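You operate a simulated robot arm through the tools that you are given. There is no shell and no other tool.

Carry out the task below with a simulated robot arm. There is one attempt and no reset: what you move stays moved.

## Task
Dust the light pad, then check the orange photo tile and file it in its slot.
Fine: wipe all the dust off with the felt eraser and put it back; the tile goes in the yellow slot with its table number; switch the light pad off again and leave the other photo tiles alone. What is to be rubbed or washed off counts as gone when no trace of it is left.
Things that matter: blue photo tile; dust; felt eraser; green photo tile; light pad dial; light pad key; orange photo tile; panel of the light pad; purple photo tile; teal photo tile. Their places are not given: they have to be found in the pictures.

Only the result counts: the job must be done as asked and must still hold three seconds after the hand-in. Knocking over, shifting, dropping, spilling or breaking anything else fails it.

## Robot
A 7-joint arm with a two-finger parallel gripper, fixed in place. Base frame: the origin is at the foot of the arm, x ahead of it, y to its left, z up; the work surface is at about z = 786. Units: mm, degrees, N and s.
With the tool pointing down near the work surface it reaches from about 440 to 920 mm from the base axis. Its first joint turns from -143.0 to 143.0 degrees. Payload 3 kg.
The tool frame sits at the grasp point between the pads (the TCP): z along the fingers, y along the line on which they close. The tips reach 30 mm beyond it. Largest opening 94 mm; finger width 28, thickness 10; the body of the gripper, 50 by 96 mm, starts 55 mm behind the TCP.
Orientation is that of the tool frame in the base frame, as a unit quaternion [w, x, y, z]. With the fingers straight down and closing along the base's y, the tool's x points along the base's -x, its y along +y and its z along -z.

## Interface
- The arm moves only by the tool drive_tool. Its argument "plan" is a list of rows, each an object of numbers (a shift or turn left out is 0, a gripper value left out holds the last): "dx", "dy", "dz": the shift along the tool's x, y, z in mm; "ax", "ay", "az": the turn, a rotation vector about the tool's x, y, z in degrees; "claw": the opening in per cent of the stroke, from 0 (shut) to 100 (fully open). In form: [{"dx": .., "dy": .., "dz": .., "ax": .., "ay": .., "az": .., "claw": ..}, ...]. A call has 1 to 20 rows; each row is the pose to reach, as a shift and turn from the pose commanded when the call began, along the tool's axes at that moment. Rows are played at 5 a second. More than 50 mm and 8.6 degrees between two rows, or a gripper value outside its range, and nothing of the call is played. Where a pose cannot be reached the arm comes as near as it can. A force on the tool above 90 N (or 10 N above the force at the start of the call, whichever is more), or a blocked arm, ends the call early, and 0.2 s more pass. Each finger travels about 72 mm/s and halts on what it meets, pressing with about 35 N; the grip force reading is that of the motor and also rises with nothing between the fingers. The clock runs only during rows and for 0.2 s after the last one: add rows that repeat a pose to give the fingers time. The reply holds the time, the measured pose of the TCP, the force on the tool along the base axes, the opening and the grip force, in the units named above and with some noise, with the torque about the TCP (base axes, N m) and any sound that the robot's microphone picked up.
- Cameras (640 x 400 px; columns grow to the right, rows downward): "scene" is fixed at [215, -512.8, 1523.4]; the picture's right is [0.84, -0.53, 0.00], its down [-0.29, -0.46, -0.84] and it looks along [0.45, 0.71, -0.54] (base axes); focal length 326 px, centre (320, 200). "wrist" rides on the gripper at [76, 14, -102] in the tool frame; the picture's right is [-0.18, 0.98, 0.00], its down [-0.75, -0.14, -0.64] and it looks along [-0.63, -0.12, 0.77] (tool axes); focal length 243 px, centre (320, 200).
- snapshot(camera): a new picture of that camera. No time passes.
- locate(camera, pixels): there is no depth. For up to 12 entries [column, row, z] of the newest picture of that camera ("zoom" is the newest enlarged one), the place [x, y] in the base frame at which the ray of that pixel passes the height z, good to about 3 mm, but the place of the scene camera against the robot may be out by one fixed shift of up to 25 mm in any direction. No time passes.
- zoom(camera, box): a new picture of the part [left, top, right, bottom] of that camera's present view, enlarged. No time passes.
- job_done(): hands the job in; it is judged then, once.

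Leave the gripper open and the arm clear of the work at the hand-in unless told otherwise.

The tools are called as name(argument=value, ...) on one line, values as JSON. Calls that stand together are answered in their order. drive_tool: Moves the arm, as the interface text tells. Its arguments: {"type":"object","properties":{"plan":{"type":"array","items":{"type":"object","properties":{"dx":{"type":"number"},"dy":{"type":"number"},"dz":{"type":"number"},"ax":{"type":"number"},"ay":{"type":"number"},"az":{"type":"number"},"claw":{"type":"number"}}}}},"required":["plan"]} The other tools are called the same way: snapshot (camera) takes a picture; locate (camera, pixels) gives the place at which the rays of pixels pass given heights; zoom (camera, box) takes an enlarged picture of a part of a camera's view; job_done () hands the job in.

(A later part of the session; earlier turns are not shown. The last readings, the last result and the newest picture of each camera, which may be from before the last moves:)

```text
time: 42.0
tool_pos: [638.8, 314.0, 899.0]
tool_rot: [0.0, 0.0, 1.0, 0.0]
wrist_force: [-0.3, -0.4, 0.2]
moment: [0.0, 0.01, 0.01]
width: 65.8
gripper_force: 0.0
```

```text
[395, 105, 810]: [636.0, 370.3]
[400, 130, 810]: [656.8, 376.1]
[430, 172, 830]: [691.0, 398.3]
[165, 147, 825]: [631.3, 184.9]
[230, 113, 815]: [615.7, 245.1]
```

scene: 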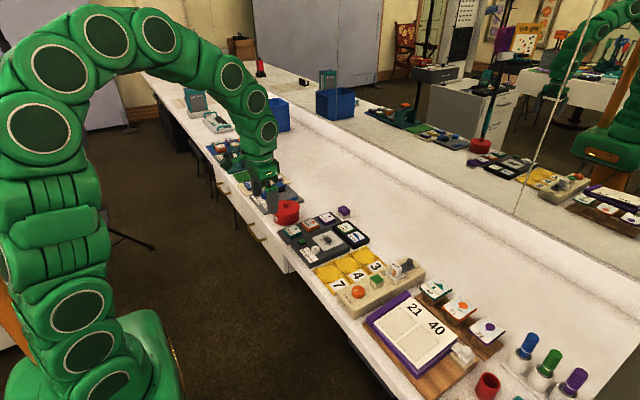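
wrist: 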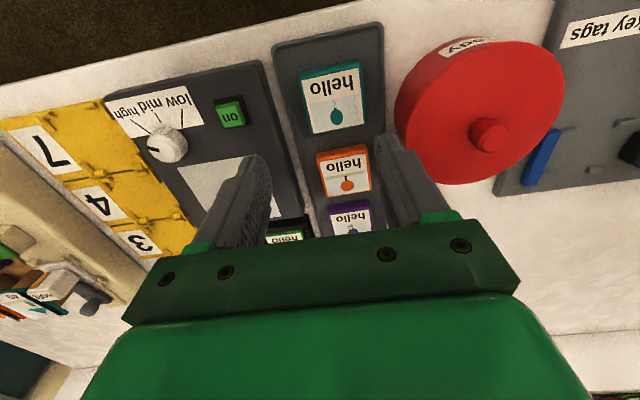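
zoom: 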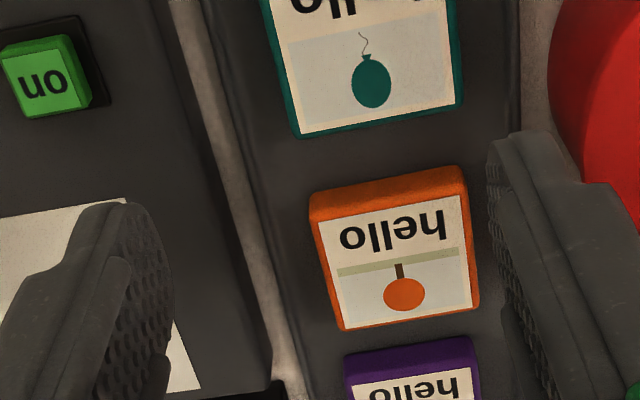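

The tile is about 48 mm square, centred at ≈(701, 325), with its top at ≈802. I move above it and descend in stages.

drive_tool(plan=[{"dx": -30, "dy": 5, "claw": 70}, {"dx": -60.5, "dy": 10.4}, {"dx": -60.5, "dy": 10.4, "dz": 25}, {"dx": -60.5, "dy": 10.4, "dz": 45}, {"dx": -60.5, "dy": 10.4, "dz": 57}, {"dx": -60.5, "dy": 10.4, "dz": 57}])

snapshot(camera="wrist")

zoom(camera="scene", box=[285, 190, 365, 250])

```text
time: 43.4
tool_pos: [700.2, 324.5, 841.1]
tool_rot: [0.001, -0.001, 1.0, 0.0]
wrist_force: [-0.2, -0.2, 0.9]
moment: [0.01, 0.01, -0.02]
width: 65.7
gripper_force: 0.0
```

```text
taken
```

wrist: 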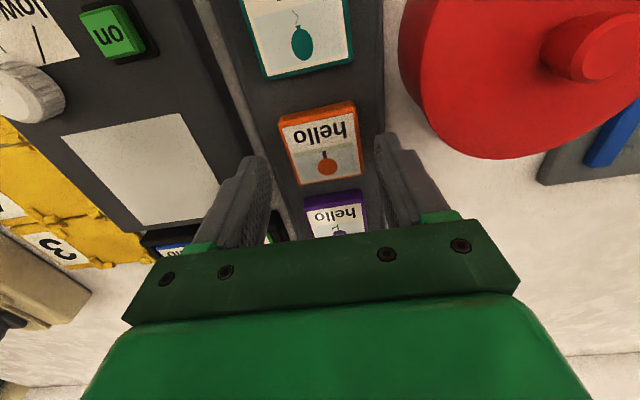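

```text
6.67 times, centred on (325, 220) of scene
```

zoom: 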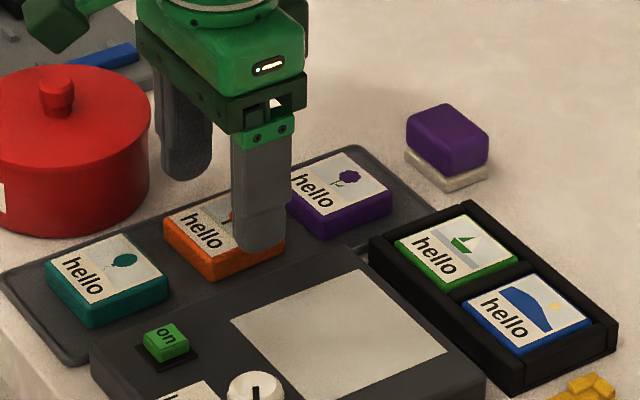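

zoom(camera="wrist", box=[250, 90, 390, 200])

```text
3.64 times, centred on (320, 145) of wrist
```

zoom: 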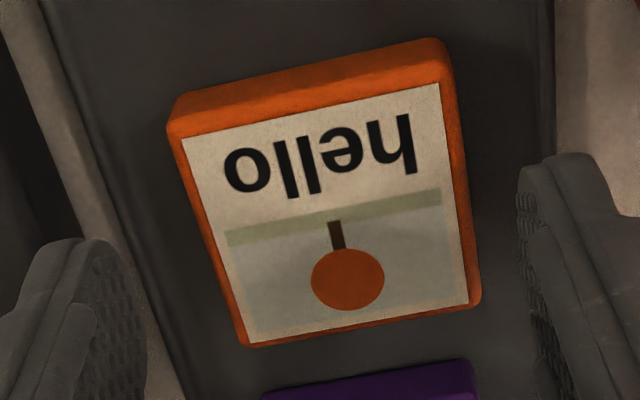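

locate(camera="zoom", pixels=[[172, 130, 802], [450, 78, 802], [480, 303, 802], [243, 346, 802], [175, 98, 790], [440, 40, 790]])

```text
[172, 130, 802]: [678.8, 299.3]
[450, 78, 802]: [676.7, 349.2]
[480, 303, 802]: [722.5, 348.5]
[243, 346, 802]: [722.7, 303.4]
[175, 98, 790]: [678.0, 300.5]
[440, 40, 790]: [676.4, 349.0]
```

The tile centre (700, 325) matches the gripper. I descend with the tips to ≈793 and close.

drive_tool(plan=[{"dz": 10}, {"dz": 17}, {"dz": 19.5}, {"dz": 19.5, "claw": 50}, {"dz": 19.5, "claw": 36}, {"dz": 19.5, "claw": 36}, {"dz": 19.5, "claw": 36}])

zoom(camera="scene", box=[285, 190, 365, 250])

```text
time: 45.0
tool_pos: [703.0, 326.1, 821.6]
tool_rot: [-0.001, 0.0, 1.0, 0.0]
wrist_force: [-0.2, 0.1, 1.0]
moment: [-0.02, 0.01, 0.01]
width: 48.7
gripper_force: 34.7
```

```text
6.67 times, centred on (325, 220) of scene
```

zoom: 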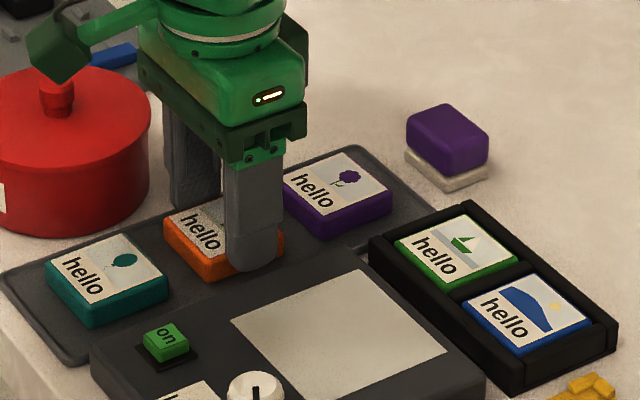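

The tile is held (48.7 mm). I lift it and carry it over the panel centre, to about (699.5, 209).

drive_tool(plan=[{"dz": -15}, {"dz": -40}, {"dz": -60}, {"dy": -30, "dz": -60}, {"dy": -60, "dz": -60}, {"dy": -90, "dz": -60}, {"dx": 0.5, "dy": -116, "dz": -60}, {"dx": 0.5, "dy": -116, "dz": -60}])

zoom(camera="scene", box=[285, 200, 381, 272])

snapshot(camera="wrist")

```text
time: 46.8
tool_pos: [700.0, 208.7, 881.9]
tool_rot: [0.0, 0.0, 1.0, 0.0]
wrist_force: [-0.4, 0.7, -0.4]
moment: [-0.02, -0.02, -0.02]
width: 48.8
gripper_force: 34.9
```

```text
5.56 times, centred on (333, 236) of scene
```

zoom: 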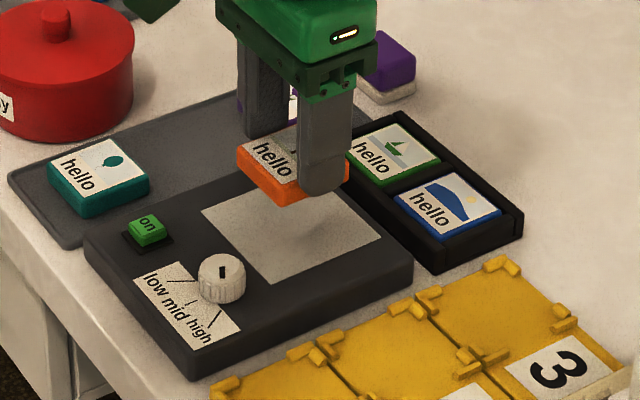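

```text
taken
```

wrist: 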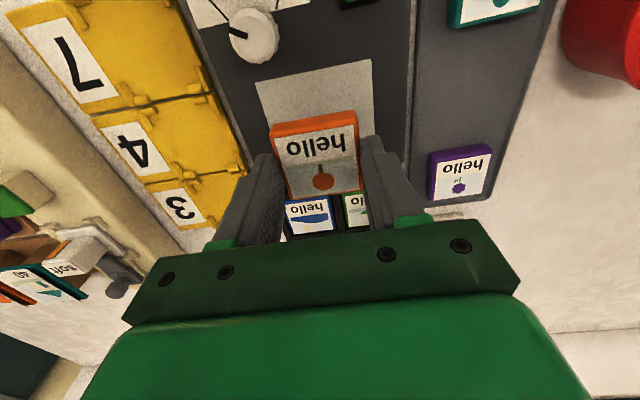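

Next I lower the tile to just above the panel.

drive_tool(plan=[{"dz": 20}, {"dz": 34}, {"dz": 37}, {"dz": 37}])

drive_tool(plan=[{"dz": 0.7}, {"dz": 1.5}, {"dz": 1.5}, {"dz": 1.5}])

drive_tool(plan=[{"dz": 0.5}, {"dz": 1}, {"dz": 1}, {"dz": 1}])

```text
time: 47.8
tool_pos: [701.4, 209.3, 844.5]
tool_rot: [0.0, 0.0, 1.0, 0.0]
wrist_force: [0.3, -0.2, -0.3]
moment: [-0.02, -0.02, 0.03]
width: 49.0
gripper_force: 34.9
```

```text
time: 48.8
tool_pos: [700.5, 208.4, 843.8]
tool_rot: [0.0, -0.001, 1.0, 0.0]
wrist_force: [0.1, -0.2, -1.5]
moment: [-0.02, 0.01, 0.01]
width: 48.7
gripper_force: 35.2
```

```text
time: 49.8
tool_pos: [700.7, 210.0, 842.0]
tool_rot: [0.0, 0.0, 1.0, 0.001]
wrist_force: [0.4, -0.4, -1.0]
moment: [0.0, 0.03, -0.02]
width: 48.8
gripper_force: 34.8
```

Still no contact at ≈843. I continue in small steps.

drive_tool(plan=[{"dz": 0.5}, {"dz": 1}, {"dz": 1}, {"dz": 1}])

drive_tool(plan=[{"dz": 0.4}, {"dz": 0.7}, {"dz": 0.7}, {"dz": 0.7}])

zoom(camera="scene", box=[305, 210, 365, 260])

```text
time: 50.8
tool_pos: [700.6, 210.8, 842.1]
tool_rot: [0.001, 0.0, 1.0, 0.0]
wrist_force: [-0.4, 3.3, 9.5]
moment: [0.13, 0.07, -0.03]
width: 48.7
gripper_force: 35.1
```

```text
time: 51.8
tool_pos: [701.5, 210.3, 842.3]
tool_rot: [0.001, 0.0, 1.0, 0.0]
wrist_force: [-6.0, 1.3, 28.7]
moment: [0.05, 0.24, -0.01]
width: 49.0
gripper_force: 35.1
```

```text
8.00 times, centred on (335, 235) of scene
```

zoom: 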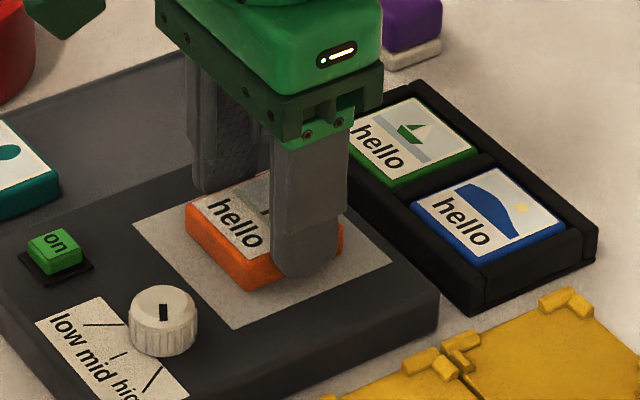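

The tile is on the panel (contact at ≈842). I ease up, open and lift clear.

drive_tool(plan=[{"dz": -0.7}, {"dz": -0.7}, {"dz": -0.7, "claw": 60}, {"dz": -0.7, "claw": 70}, {"dz": -0.7, "claw": 70}, {"dz": -20}, {"dz": -50}, {"dz": -80}, {"dz": -80}])

zoom(camera="scene", box=[305, 210, 365, 260])

snapshot(camera="wrist")

```text
time: 53.8
tool_pos: [700.1, 208.7, 919.8]
tool_rot: [0.001, 0.0, 1.0, 0.0]
wrist_force: [0.0, -0.2, 0.0]
moment: [0.02, -0.02, 0.03]
width: 65.7
gripper_force: 0.0
```

```text
8.00 times, centred on (335, 235) of scene
```

zoom: 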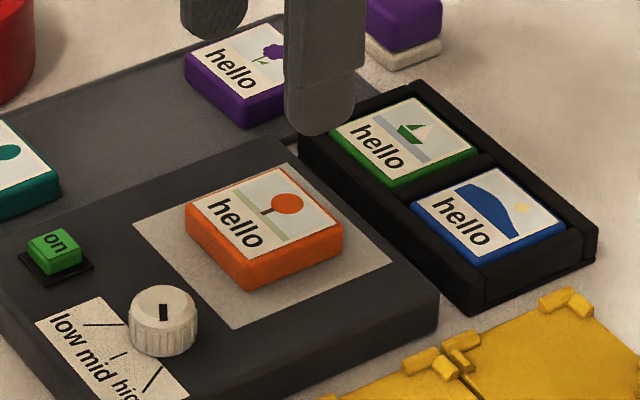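

```text
taken
```

wrist: 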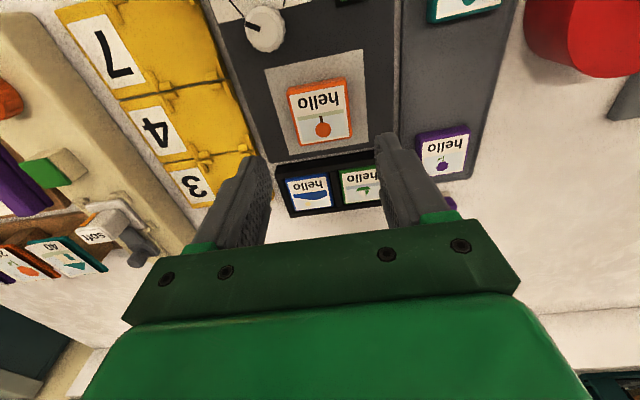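

The tile sits squarely on the panel. Next I go look at the key and dial from about (560, 230, 905) with the gripper closed.

drive_tool(plan=[{"dx": 35, "dy": 5, "claw": 0}, {"dx": 70, "dy": 10, "dz": 5}, {"dx": 105, "dy": 16, "dz": 10}, {"dx": 140, "dy": 21, "dz": 15}, {"dx": 140, "dy": 21, "dz": 15}])

snapshot(camera="wrist")

zoom(camera="wrist", box=[240, 80, 400, 200])

```text
time: 55.0
tool_pos: [559.6, 230.0, 907.3]
tool_rot: [0.0, 0.0, 1.0, 0.0]
wrist_force: [0.6, 0.0, -0.6]
moment: [0.0, 0.02, 0.01]
width: 0.0
gripper_force: 33.3
```

```text
taken
```

wrist: 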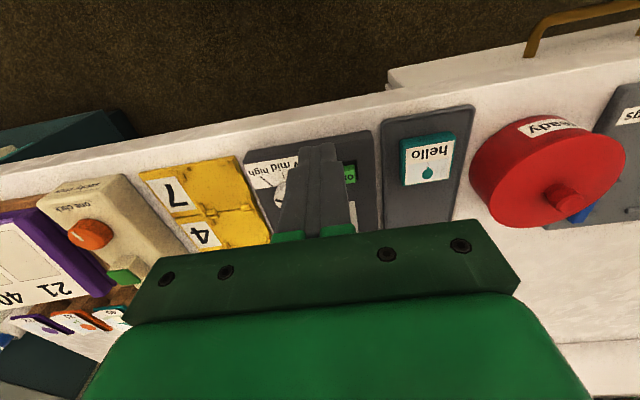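

```text
3.33 times, centred on (320, 140) of wrist
```

zoom: 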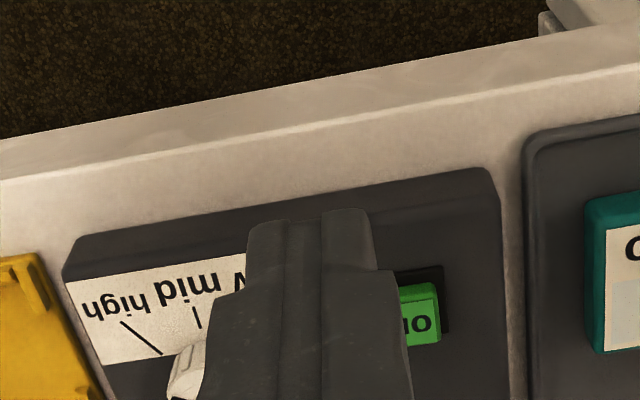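

The closed fingers occlude the view; I move forward about 60 mm.

drive_tool(plan=[{"dx": -30}, {"dx": -62}, {"dx": -62}])

snapshot(camera="wrist")

zoom(camera="wrist", box=[220, 50, 380, 150])

```text
time: 55.8
tool_pos: [623.2, 229.8, 905.2]
tool_rot: [0.0, 0.0, 1.0, 0.0]
wrist_force: [-0.2, -0.2, -0.1]
moment: [-0.03, -0.02, -0.02]
width: 0.1
gripper_force: 32.9
```

```text
taken
```

wrist: 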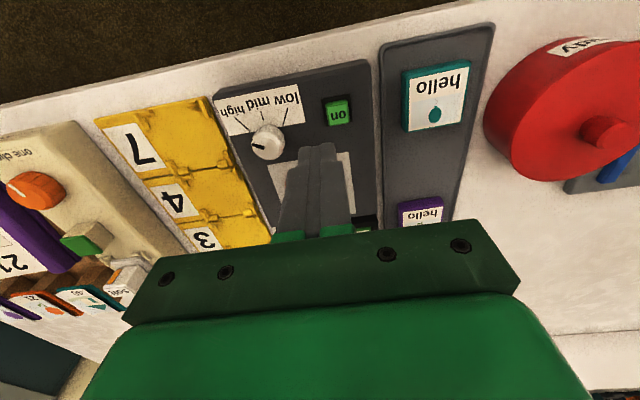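

```text
4.00 times, centred on (300, 100) of wrist
```

zoom: 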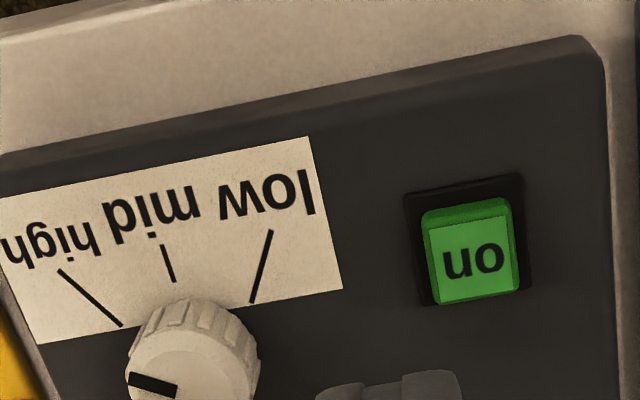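

locate(camera="zoom", pixels=[[473, 258, 818], [430, 225, 818], [510, 212, 818], [518, 290, 818], [435, 303, 818], [405, 195, 810], [525, 175, 810], [530, 290, 810], [420, 305, 810], [190, 370, 825], [255, 303, 810], [122, 327, 810]])

locate(camera="scene", pixels=[[341.5, 230.5, 822], [311.5, 241, 818]])

```text
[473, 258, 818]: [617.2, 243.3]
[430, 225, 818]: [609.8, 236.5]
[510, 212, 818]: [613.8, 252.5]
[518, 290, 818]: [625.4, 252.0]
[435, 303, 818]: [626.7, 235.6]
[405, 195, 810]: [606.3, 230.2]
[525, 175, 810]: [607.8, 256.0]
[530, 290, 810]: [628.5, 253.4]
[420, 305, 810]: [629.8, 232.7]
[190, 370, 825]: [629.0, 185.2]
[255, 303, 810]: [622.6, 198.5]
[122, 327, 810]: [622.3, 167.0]
```

```text
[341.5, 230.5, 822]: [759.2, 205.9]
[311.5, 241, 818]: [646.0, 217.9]
```

The key's top is centred at ≈(618, 243.5). I move over it and lower the closed fingertips to just above it.

drive_tool(plan=[{"dx": 4.5, "dy": 13.5, "claw": 0}, {"dx": 4.5, "dy": 13.5, "dz": 30}, {"dx": 4.5, "dy": 13.5, "dz": 48}, {"dx": 4.5, "dy": 13.5, "dz": 54}, {"dx": 4.5, "dy": 13.5, "dz": 54}])

zoom(camera="scene", box=[285, 210, 345, 260])

```text
time: 57.0
tool_pos: [618.4, 243.6, 851.0]
tool_rot: [0.0, 0.0, 1.0, 0.0]
wrist_force: [-0.2, 0.0, 1.0]
moment: [0.01, 0.01, 0.02]
width: 0.0
gripper_force: 33.7
```

```text
8.00 times, centred on (315, 235) of scene
```

zoom: 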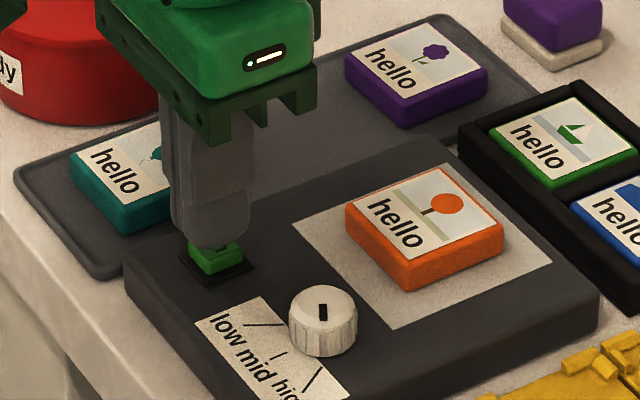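

The fingertips are right over the key. I press down gradually.

drive_tool(plan=[{"dz": 1.5}, {"dz": 3}, {"dz": 4}, {"dz": 4}])

drive_tool(plan=[{"dz": 0.7}, {"dz": 1.4}, {"dz": 2}, {"dz": 2}])

zoom(camera="scene", box=[285, 210, 345, 260])

```text
time: 58.0
tool_pos: [617.2, 244.3, 848.5]
tool_rot: [-0.001, 0.0, 1.0, 0.0]
wrist_force: [0.4, -0.6, 0.4]
moment: [0.02, 0.01, -0.01]
width: 0.0
gripper_force: 32.9
```

```text
time: 59.0
tool_pos: [618.2, 244.3, 845.9]
tool_rot: [0.0, 0.0, 1.0, 0.0]
wrist_force: [0.8, 0.3, 0.4]
moment: [0.01, -0.04, 0.01]
width: 0.0
gripper_force: 32.9
```

```text
8.00 times, centred on (315, 235) of scene
```

zoom: 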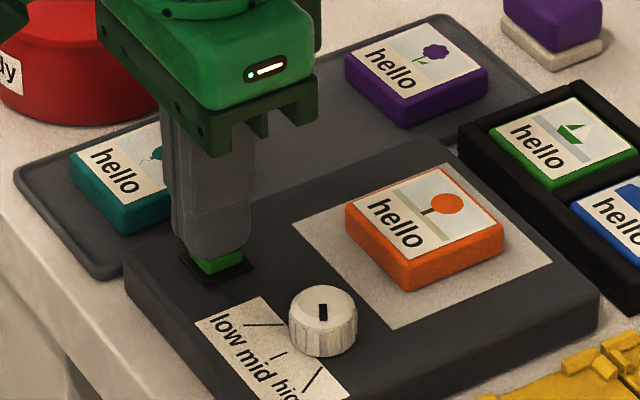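

No contact or light yet at ≈847. I press on.

drive_tool(plan=[{"dz": 0.7}, {"dz": 1.4}, {"dz": 2}, {"dz": 2}])

zoom(camera="scene", box=[285, 210, 345, 260])

```text
time: 60.0
tool_pos: [618.0, 244.1, 844.1]
tool_rot: [0.0, 0.0, 1.0, 0.0]
wrist_force: [0.6, 0.3, -0.4]
moment: [0.01, 0.01, 0.03]
width: 0.0
gripper_force: 32.9
```

```text
8.00 times, centred on (315, 235) of scene
```

zoom: 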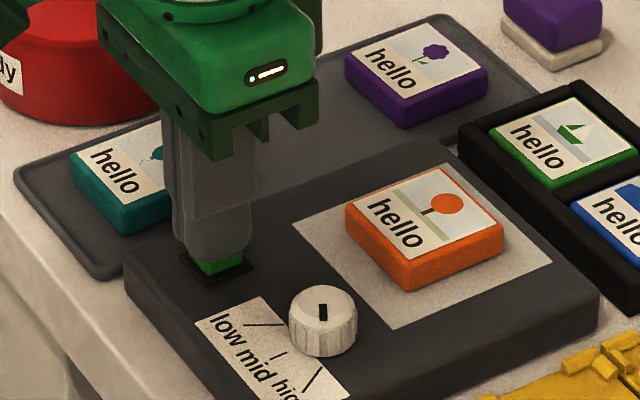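

drive_tool(plan=[{"dz": 0.7}, {"dz": 1.4}, {"dz": 1.4}])

drive_tool(plan=[{"dz": 0.7}, {"dz": 1.4}, {"dz": 1.4}])

zoom(camera="scene", box=[285, 210, 345, 260])

```text
time: 60.8
tool_pos: [618.5, 242.6, 843.2]
tool_rot: [0.0, 0.001, 1.0, -0.001]
wrist_force: [-1.0, 0.5, 1.4]
moment: [0.03, 0.03, 0.0]
width: 0.0
gripper_force: 33.2
```

```text
time: 61.6
tool_pos: [617.8, 243.1, 840.9]
tool_rot: [0.0, 0.0, 1.0, -0.001]
wrist_force: [0.9, -2.3, 2.1]
moment: [-0.06, -0.03, -0.01]
width: 0.1
gripper_force: 33.0
heard: click
```

```text
8.00 times, centred on (315, 235) of scene
```

zoom: 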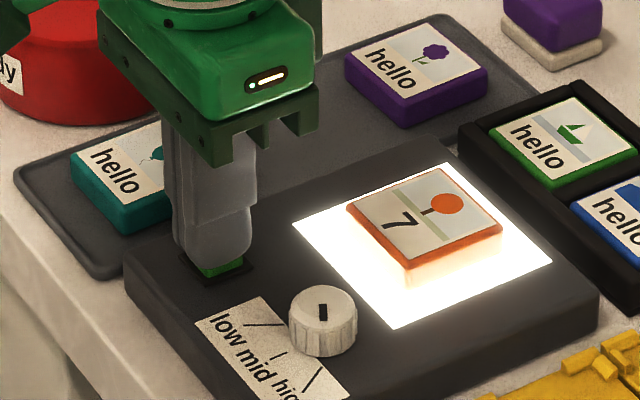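

Click heard: the pad is lit, and the tile now shows "7". I raise the fingers off the key and look closer.

drive_tool(plan=[{"dz": -6}, {"dz": -30}, {"dz": -60}, {"dz": -60}])

zoom(camera="scene", box=[322, 222, 354, 252])

zoom(camera="scene", box=[285, 210, 345, 260])

```text
time: 62.6
tool_pos: [617.1, 244.0, 900.9]
tool_rot: [0.0, 0.0, 1.0, 0.0]
wrist_force: [-1.0, -0.2, 0.1]
moment: [0.01, 0.01, 0.01]
width: 0.0
gripper_force: 33.4
```

```text
13.33 times, centred on (338, 237) of scene
```

zoom: 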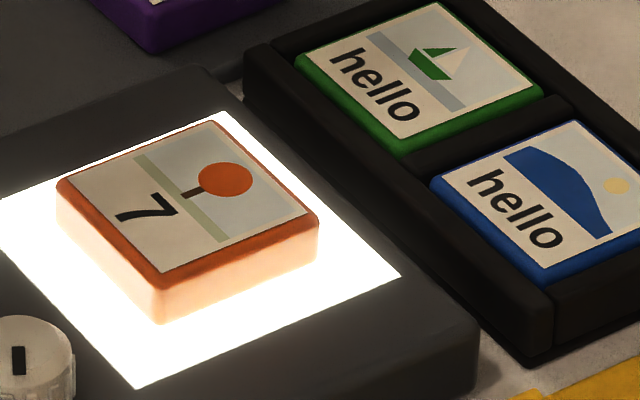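

```text
8.00 times, centred on (315, 235) of scene
```

zoom: 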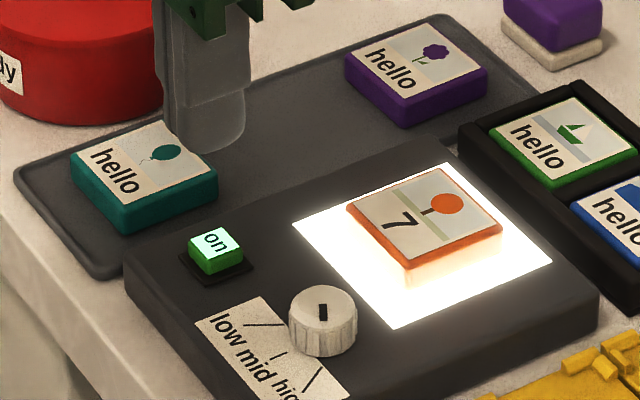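

The tile reads "7" where "hello" was. I double-check with the wrist camera.

snapshot(camera="wrist")

drive_tool(plan=[{"dx": -35, "dy": -10, "claw": 70}, {"dx": -70, "dy": -20, "claw": 70}, {"dx": -90, "dy": -30, "claw": 70}, {"dx": -90, "dy": -30, "claw": 70}])

snapshot(camera="wrist")

zoom(camera="wrist", box=[220, 30, 400, 150])

```text
taken
```

wrist: 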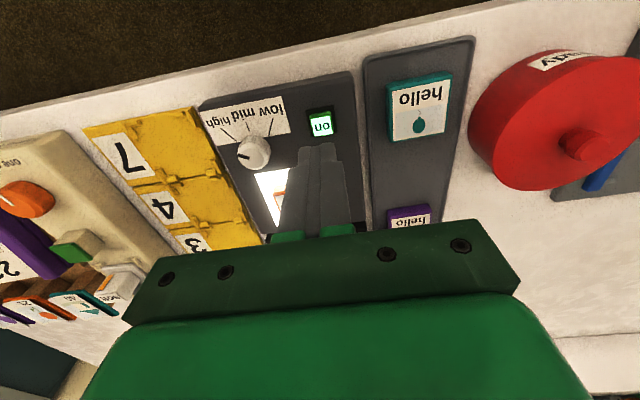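

```text
time: 63.6
tool_pos: [708.2, 214.1, 901.5]
tool_rot: [0.0, 0.0, 1.0, 0.0]
wrist_force: [0.5, -0.3, 0.4]
moment: [0.04, -0.01, 0.0]
width: 65.7
gripper_force: 0.1
```

```text
taken
```

wrist: 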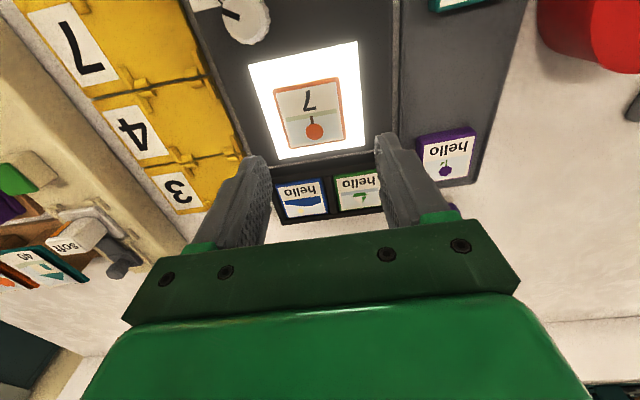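

```text
3.33 times, centred on (310, 90) of wrist
```

zoom: 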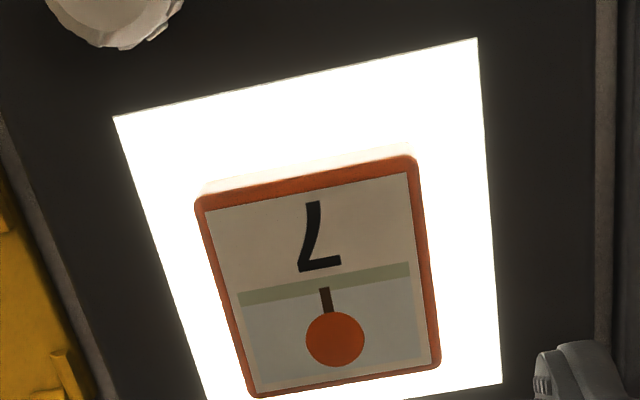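

The number is clearly 7. Now I examine the yellow slot 7.

zoom(camera="wrist", box=[10, 0, 260, 220])

zoom(camera="scene", box=[305, 235, 405, 300])

```text
1.82 times, centred on (135, 110) of wrist
```

zoom: 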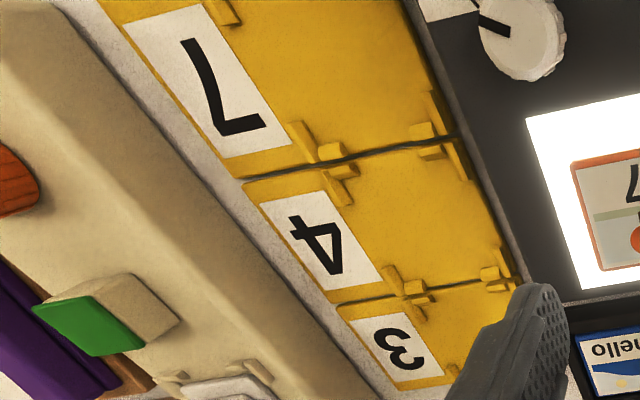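

```text
6.15 times, centred on (355, 268) of scene
```

zoom: 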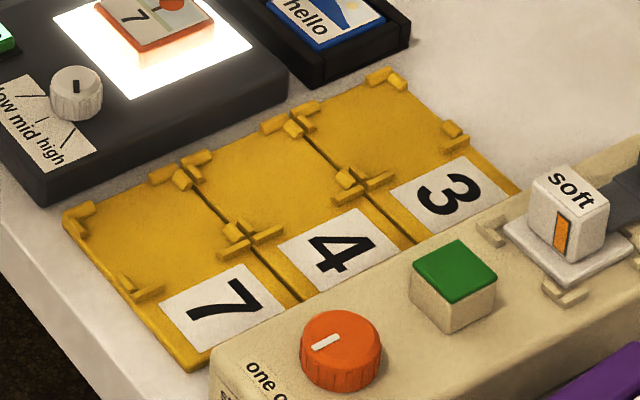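

Slot 7 has four corner brackets. I move to about (620, 115, 900) for a close view of it before I take the tile.

drive_tool(plan=[{"dx": 29, "dy": -33}, {"dx": 58, "dy": -66}, {"dx": 88, "dy": -98.5, "dz": 2}, {"dx": 88, "dy": -98.5, "dz": 2}])

snapshot(camera="wrist")

zoom(camera="wrist", box=[220, 50, 380, 170])

```text
time: 64.6
tool_pos: [618.6, 116.2, 897.6]
tool_rot: [0.0, 0.0, 1.0, 0.0]
wrist_force: [0.5, -0.6, 0.4]
moment: [0.02, 0.01, 0.05]
width: 65.7
gripper_force: 0.1
```

```text
taken
```

wrist: 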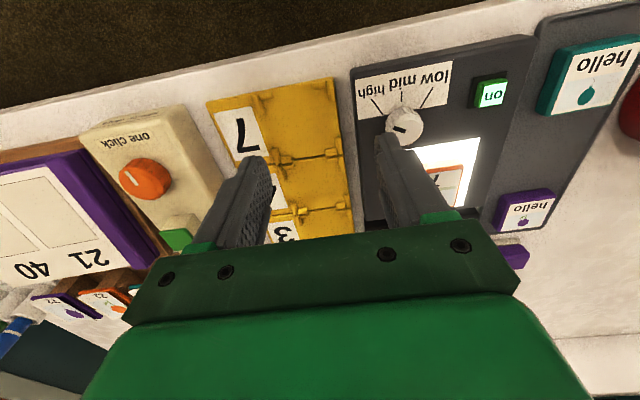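

```text
3.33 times, centred on (300, 110) of wrist
```

zoom: 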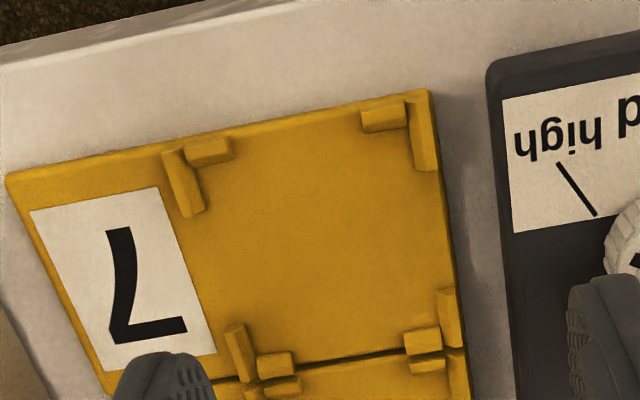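

I zoom in more on the brackets for their inner edges.

zoom(camera="wrist", box=[250, 70, 354, 135])

zoom(camera="wrist", box=[262, 115, 366, 180])

```text
6.15 times, centred on (302, 102) of wrist
```

zoom: 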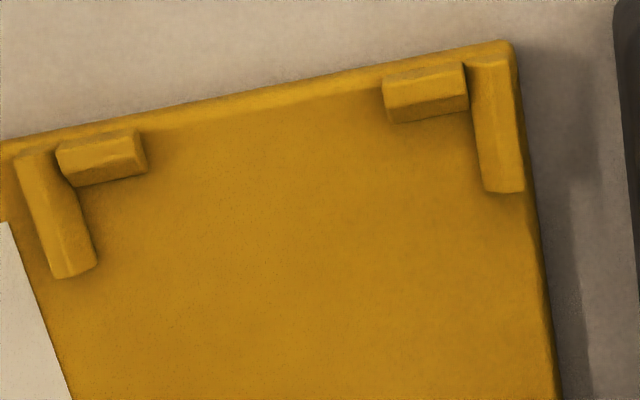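

```text
6.15 times, centred on (314, 148) of wrist
```

zoom: 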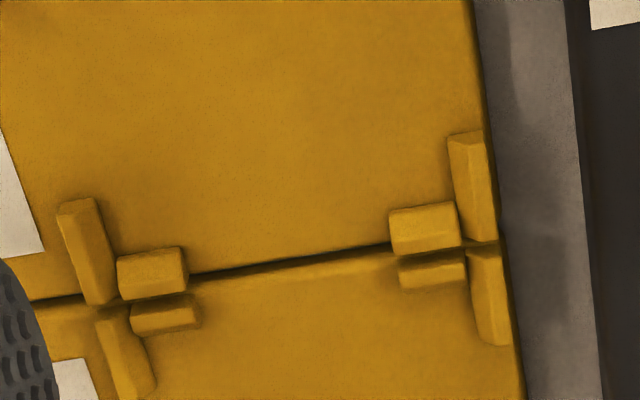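

locate(camera="wrist", pixels=[[265.7, 112.6, 792], [261.8, 100, 792], [273.9, 97.4, 792], [313.4, 89.5, 792], [325.9, 87, 792], [328.8, 100.4, 792], [279.4, 156.1, 792], [278.2, 148.3, 792], [286.4, 156.5, 792], [330.6, 149.1, 792], [335.1, 139.9, 792], [336.8, 152.9, 792]])

locate(camera="wrist", pixels=[[272, 77, 792], [331, 77, 792], [207, 100, 792], [354, 73, 810]])

```text
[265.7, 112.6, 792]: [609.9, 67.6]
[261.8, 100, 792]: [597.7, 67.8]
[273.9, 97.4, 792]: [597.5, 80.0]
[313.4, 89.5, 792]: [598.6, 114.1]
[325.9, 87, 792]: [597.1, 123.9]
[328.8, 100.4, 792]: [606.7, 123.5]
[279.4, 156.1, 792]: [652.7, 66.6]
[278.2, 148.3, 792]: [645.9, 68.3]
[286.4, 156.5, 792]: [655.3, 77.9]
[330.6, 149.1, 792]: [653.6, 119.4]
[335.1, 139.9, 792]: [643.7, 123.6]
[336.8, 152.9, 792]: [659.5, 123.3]
```

```text
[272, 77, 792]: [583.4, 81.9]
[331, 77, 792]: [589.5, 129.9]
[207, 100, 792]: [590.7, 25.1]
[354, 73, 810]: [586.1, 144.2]
```

The pocket spans x 598–654 and y 68–123.5, centre ≈(626, 95.6), with room for the fingers between the brackets. Now I go back above the tile.

drive_tool(plan=[{"dx": -27, "dy": 31, "claw": 70}, {"dx": -54, "dy": 62}, {"dx": -80.5, "dy": 94}, {"dx": -80.5, "dy": 94, "dz": 25}, {"dx": -80.5, "dy": 94, "dz": 40}, {"dx": -80.5, "dy": 94, "dz": 40}])

zoom(camera="scene", box=[305, 210, 365, 260])

zoom(camera="wrist", box=[230, 70, 400, 200])

```text
time: 66.0
tool_pos: [701.1, 209.6, 858.7]
tool_rot: [0.0, 0.0, 1.0, 0.0]
wrist_force: [-0.3, -0.2, -0.2]
moment: [0.0, 0.0, 0.0]
width: 65.8
gripper_force: 0.1
```

```text
8.00 times, centred on (335, 235) of scene
```

zoom: 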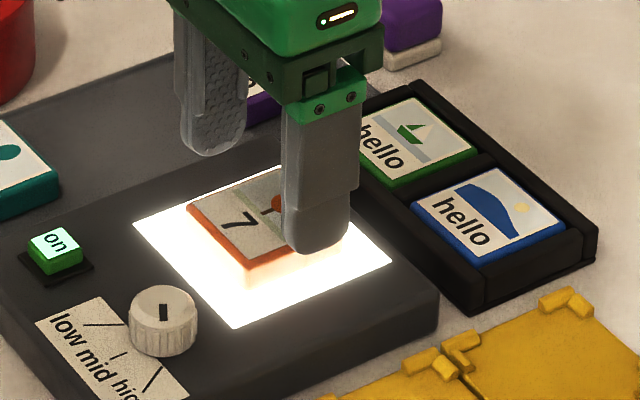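

```text
3.08 times, centred on (315, 135) of wrist
```

zoom: 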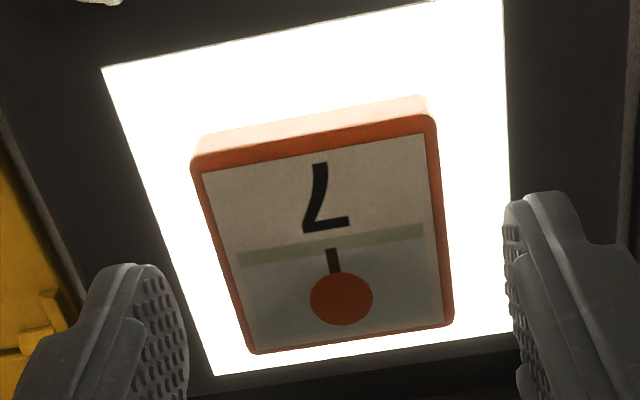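

Aligned. I descend and grip the tile.

drive_tool(plan=[{"dz": 9}, {"dz": 15}, {"dz": 16.3}, {"dz": 16.3, "claw": 50}, {"dz": 16.3, "claw": 36}, {"dz": 16.3, "claw": 36}, {"dz": 16.3, "claw": 36}])

drive_tool(plan=[{"dz": -15}, {"dz": -40}, {"dz": -56}, {"dz": -56}])

zoom(camera="scene", box=[305, 210, 365, 260])

zoom(camera="wrist", box=[230, 70, 400, 200])

```text
time: 67.6
tool_pos: [699.8, 211.0, 842.7]
tool_rot: [0.0, 0.0, 1.0, 0.001]
wrist_force: [-0.1, 0.6, -0.2]
moment: [0.02, -0.01, 0.0]
width: 48.7
gripper_force: 34.9
```

```text
time: 68.6
tool_pos: [700.8, 208.4, 900.1]
tool_rot: [0.0, 0.0, 1.0, 0.0]
wrist_force: [0.5, 0.1, -1.5]
moment: [-0.03, 0.01, 0.01]
width: 49.0
gripper_force: 35.1
```

```text
8.00 times, centred on (335, 235) of scene
```

zoom: 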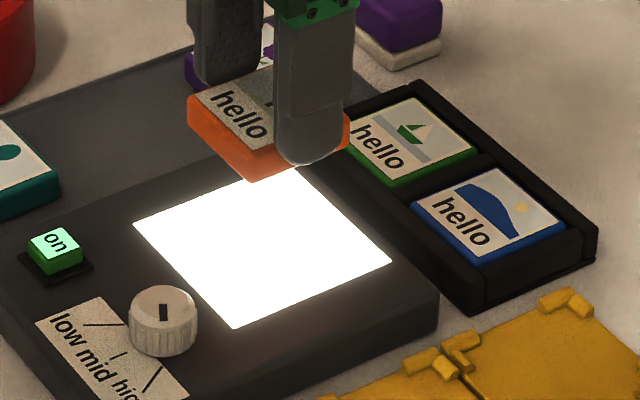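

```text
3.08 times, centred on (315, 135) of wrist
```

zoom: 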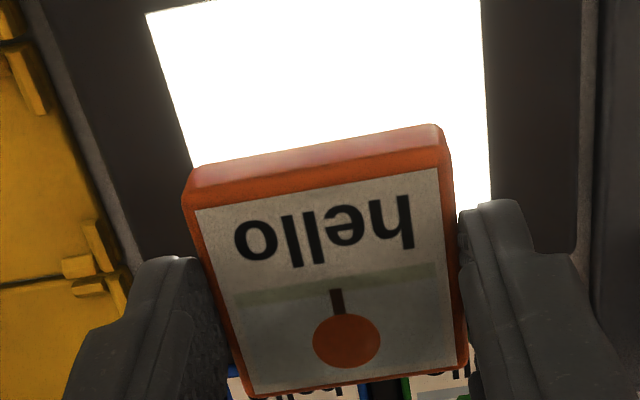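

I check where the tile's centre lies relative to the gripper (tile top at ≈878).

locate(camera="zoom", pixels=[[186, 205, 878], [448, 165, 878], [468, 365, 878], [246, 395, 878], [195, 170, 866], [438, 125, 866]])

```text
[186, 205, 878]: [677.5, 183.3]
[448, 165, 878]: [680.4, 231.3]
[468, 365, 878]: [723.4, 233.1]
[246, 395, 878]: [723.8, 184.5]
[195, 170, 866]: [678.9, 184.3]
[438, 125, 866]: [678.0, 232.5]
```

The tile is centred in the grip. I carry it over slot 7 (626, 95.6) and lower it to just above the brackets.

drive_tool(plan=[{"dx": 19, "dy": -28}, {"dx": 38, "dy": -57}, {"dx": 57, "dy": -85}, {"dx": 74.5, "dy": -113.4}, {"dx": 74.5, "dy": -113.4, "dz": 30}, {"dx": 74.5, "dy": -113.4, "dz": 50}, {"dx": 74.5, "dy": -113.4, "dz": 62}, {"dx": 74.5, "dy": -113.4, "dz": 62}])

snapshot(camera="wrist")

zoom(camera="wrist", box=[230, 80, 400, 200])

zoom(camera="scene", box=[300, 240, 372, 300])

```text
time: 70.4
tool_pos: [625.6, 95.9, 837.6]
tool_rot: [0.0, 0.0, 1.0, 0.0]
wrist_force: [-0.7, 0.4, -0.6]
moment: [-0.03, 0.03, 0.01]
width: 48.7
gripper_force: 34.7
```

```text
taken
```

wrist: 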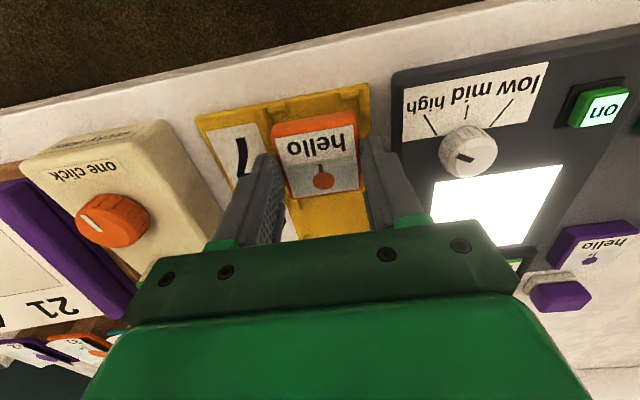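

```text
3.33 times, centred on (315, 140) of wrist
```

zoom: 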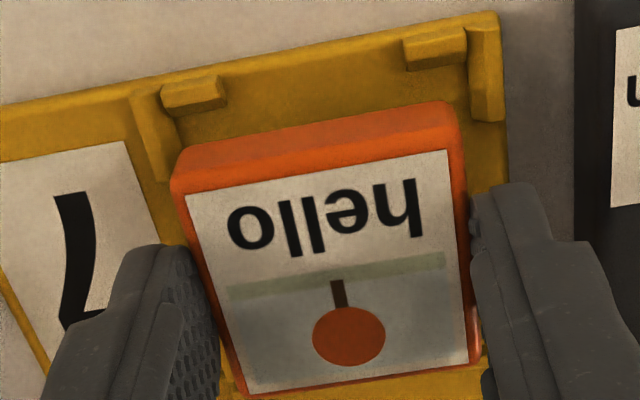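

```text
6.67 times, centred on (336, 270) of scene
```

zoom: 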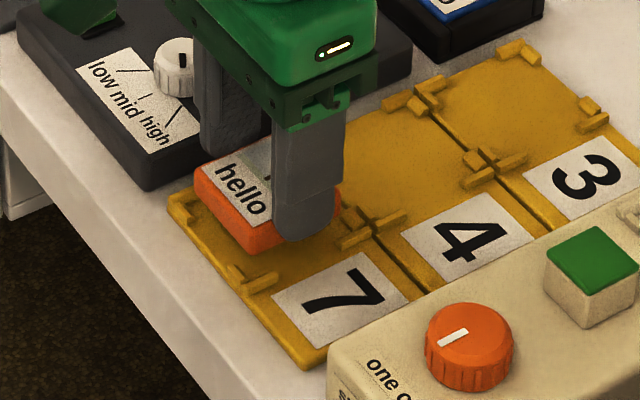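

locate(camera="wrist", pixels=[[279, 113.6, 792], [360.6, 113, 792], [270.5, 129, 792], [353, 99, 792]])

```text
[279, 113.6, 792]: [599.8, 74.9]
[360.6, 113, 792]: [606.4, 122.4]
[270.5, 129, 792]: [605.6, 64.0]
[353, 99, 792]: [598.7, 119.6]
```

The geometry is consistent. I lower the tile in steps until it touches.

drive_tool(plan=[{"dx": -0.5, "dz": 4}, {"dx": -0.5, "dz": 8}, {"dx": -0.5, "dz": 9}, {"dx": -0.5, "dz": 9}])

zoom(camera="scene", box=[305, 245, 365, 295])

```text
time: 71.4
tool_pos: [626.1, 95.9, 827.0]
tool_rot: [0.0, 0.0, 1.0, 0.0]
wrist_force: [-0.3, 0.6, 0.1]
moment: [0.0, -0.01, -0.03]
width: 49.0
gripper_force: 35.2
```

```text
8.00 times, centred on (335, 270) of scene
```

zoom: 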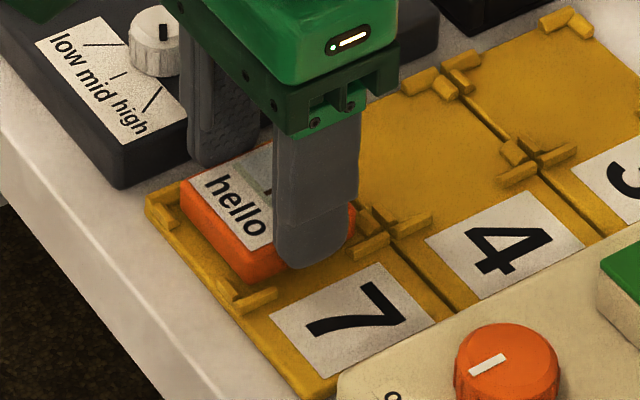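

drive_tool(plan=[{"dz": 0.7}, {"dz": 1.4}, {"dz": 1.4}, {"dz": 1.4}])

drive_tool(plan=[{"dz": 0.5}, {"dz": 1}, {"dz": 1}, {"dz": 1}])

drive_tool(plan=[{"dz": 0.5}, {"dz": 1}, {"dz": 1}, {"dz": 1}])

```text
time: 72.4
tool_pos: [626.9, 95.6, 827.4]
tool_rot: [0.001, 0.0, 1.0, 0.0]
wrist_force: [-0.1, -1.0, 0.4]
moment: [-0.01, 0.0, 0.02]
width: 48.8
gripper_force: 34.6
```

```text
time: 73.4
tool_pos: [626.5, 95.3, 825.6]
tool_rot: [0.001, 0.0, 1.0, 0.0]
wrist_force: [1.1, 0.1, -0.6]
moment: [0.03, -0.02, 0.01]
width: 48.7
gripper_force: 35.2
```

```text
time: 74.4
tool_pos: [627.4, 96.7, 825.4]
tool_rot: [0.001, 0.001, 1.0, 0.0]
wrist_force: [-4.3, -2.8, 31.0]
moment: [-0.11, 0.2, 0.0]
width: 49.0
gripper_force: 35.1
```

Contact (31 N). I ease up slightly, open just enough, then lift.

drive_tool(plan=[{"dz": -0.8}, {"dz": -0.8}, {"dz": -0.8, "claw": 56}, {"dz": -0.8, "claw": 62}, {"dz": -0.8, "claw": 62}, {"dz": -15}, {"dz": -45}, {"dz": -80}, {"dz": -80}])

zoom(camera="scene", box=[305, 245, 365, 295])

snapshot(camera="wrist")

zoom(camera="wrist", box=[230, 70, 390, 180])

```text
time: 76.4
tool_pos: [626.5, 94.6, 904.9]
tool_rot: [0.0, 0.0, 1.0, 0.0]
wrist_force: [-0.5, 0.1, 0.4]
moment: [0.0, 0.01, 0.0]
width: 58.3
gripper_force: 0.1
```

```text
8.00 times, centred on (335, 270) of scene
```

zoom: 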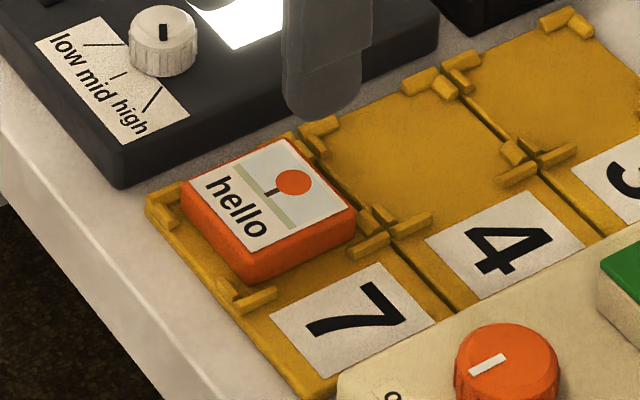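

```text
taken
```

wrist: 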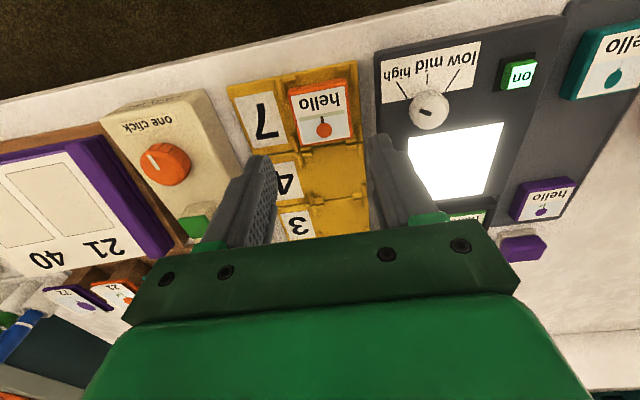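

```text
3.64 times, centred on (310, 125) of wrist
```

zoom: 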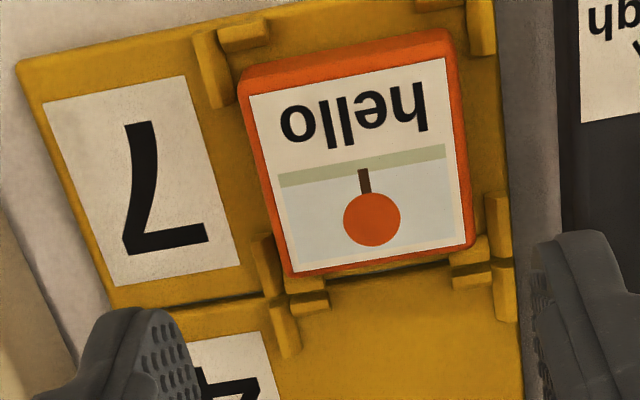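

The tile lies in slot 7. I verify that its corners are inside the pocket.

locate(camera="zoom", pixels=[[243, 92, 804], [455, 56, 804], [473, 245, 804], [290, 277, 804]])

zoom(camera="scene", box=[320, 258, 352, 284])

```text
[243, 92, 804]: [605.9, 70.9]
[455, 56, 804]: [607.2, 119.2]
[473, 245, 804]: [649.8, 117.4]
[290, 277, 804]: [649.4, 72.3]
```

```text
15.38 times, centred on (336, 271) of scene
```

zoom: 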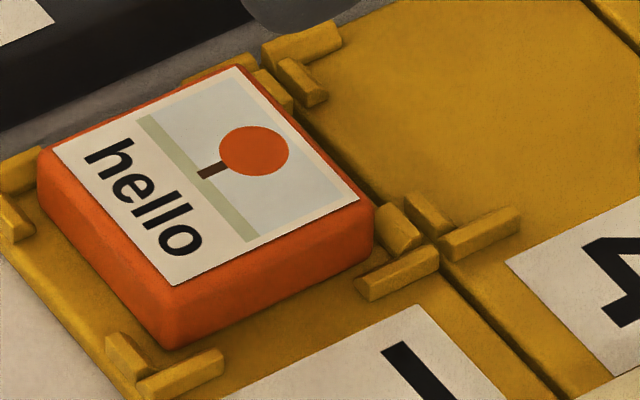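

The tile is flat inside the brackets. Now I close the gripper, go back over the key and press it again to switch off.

drive_tool(plan=[{"dx": 2, "dy": 37, "claw": 0}, {"dx": 4, "dy": 74}, {"dx": 6, "dy": 111}, {"dx": 8.5, "dy": 147.9}, {"dx": 8.5, "dy": 147.9}, {"dx": 8.5, "dy": 147.9, "dz": 30}, {"dx": 8.5, "dy": 147.9, "dz": 50}, {"dx": 8.5, "dy": 147.9, "dz": 58}, {"dx": 8.5, "dy": 147.9, "dz": 58}])

zoom(camera="scene", box=[285, 210, 345, 260])

```text
time: 78.4
tool_pos: [619.2, 245.1, 845.5]
tool_rot: [0.001, 0.0, 1.0, 0.001]
wrist_force: [-0.1, -0.3, 0.1]
moment: [0.01, 0.0, 0.02]
width: 0.0
gripper_force: 32.9
```

```text
8.00 times, centred on (315, 235) of scene
```

zoom: 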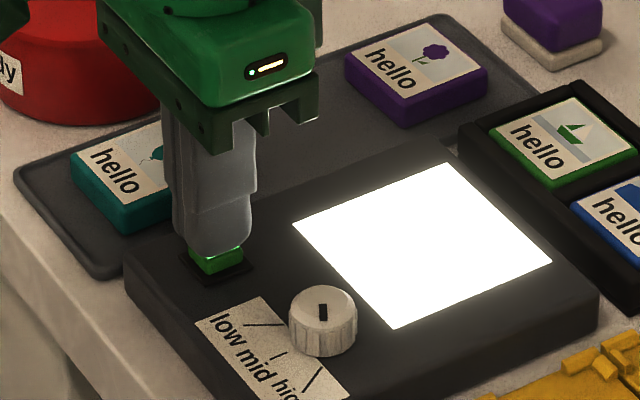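

The fingertips are over the key again. I press down to the earlier click height.

drive_tool(plan=[{"dz": 1.5}, {"dz": 3}, {"dz": 4}, {"dz": 4.7}, {"dz": 5.3}, {"dz": 5.3}])

zoom(camera="scene", box=[285, 210, 345, 260])

```text
time: 79.8
tool_pos: [618.7, 244.4, 840.8]
tool_rot: [0.001, 0.0, 1.0, 0.0]
wrist_force: [0.1, 0.9, 2.2]
moment: [-0.01, -0.01, 0.04]
width: 0.2
gripper_force: 32.8
heard: click
```

```text
8.00 times, centred on (315, 235) of scene
```

zoom: 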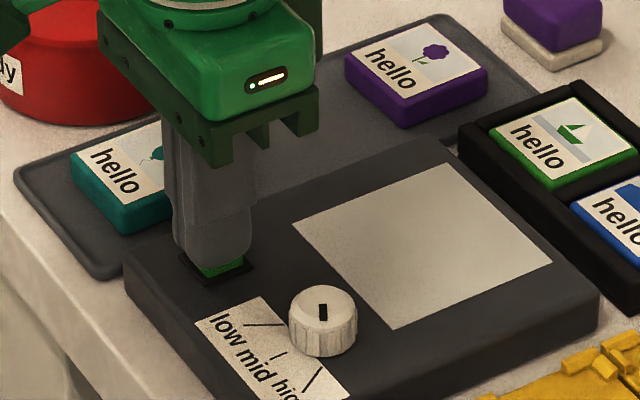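

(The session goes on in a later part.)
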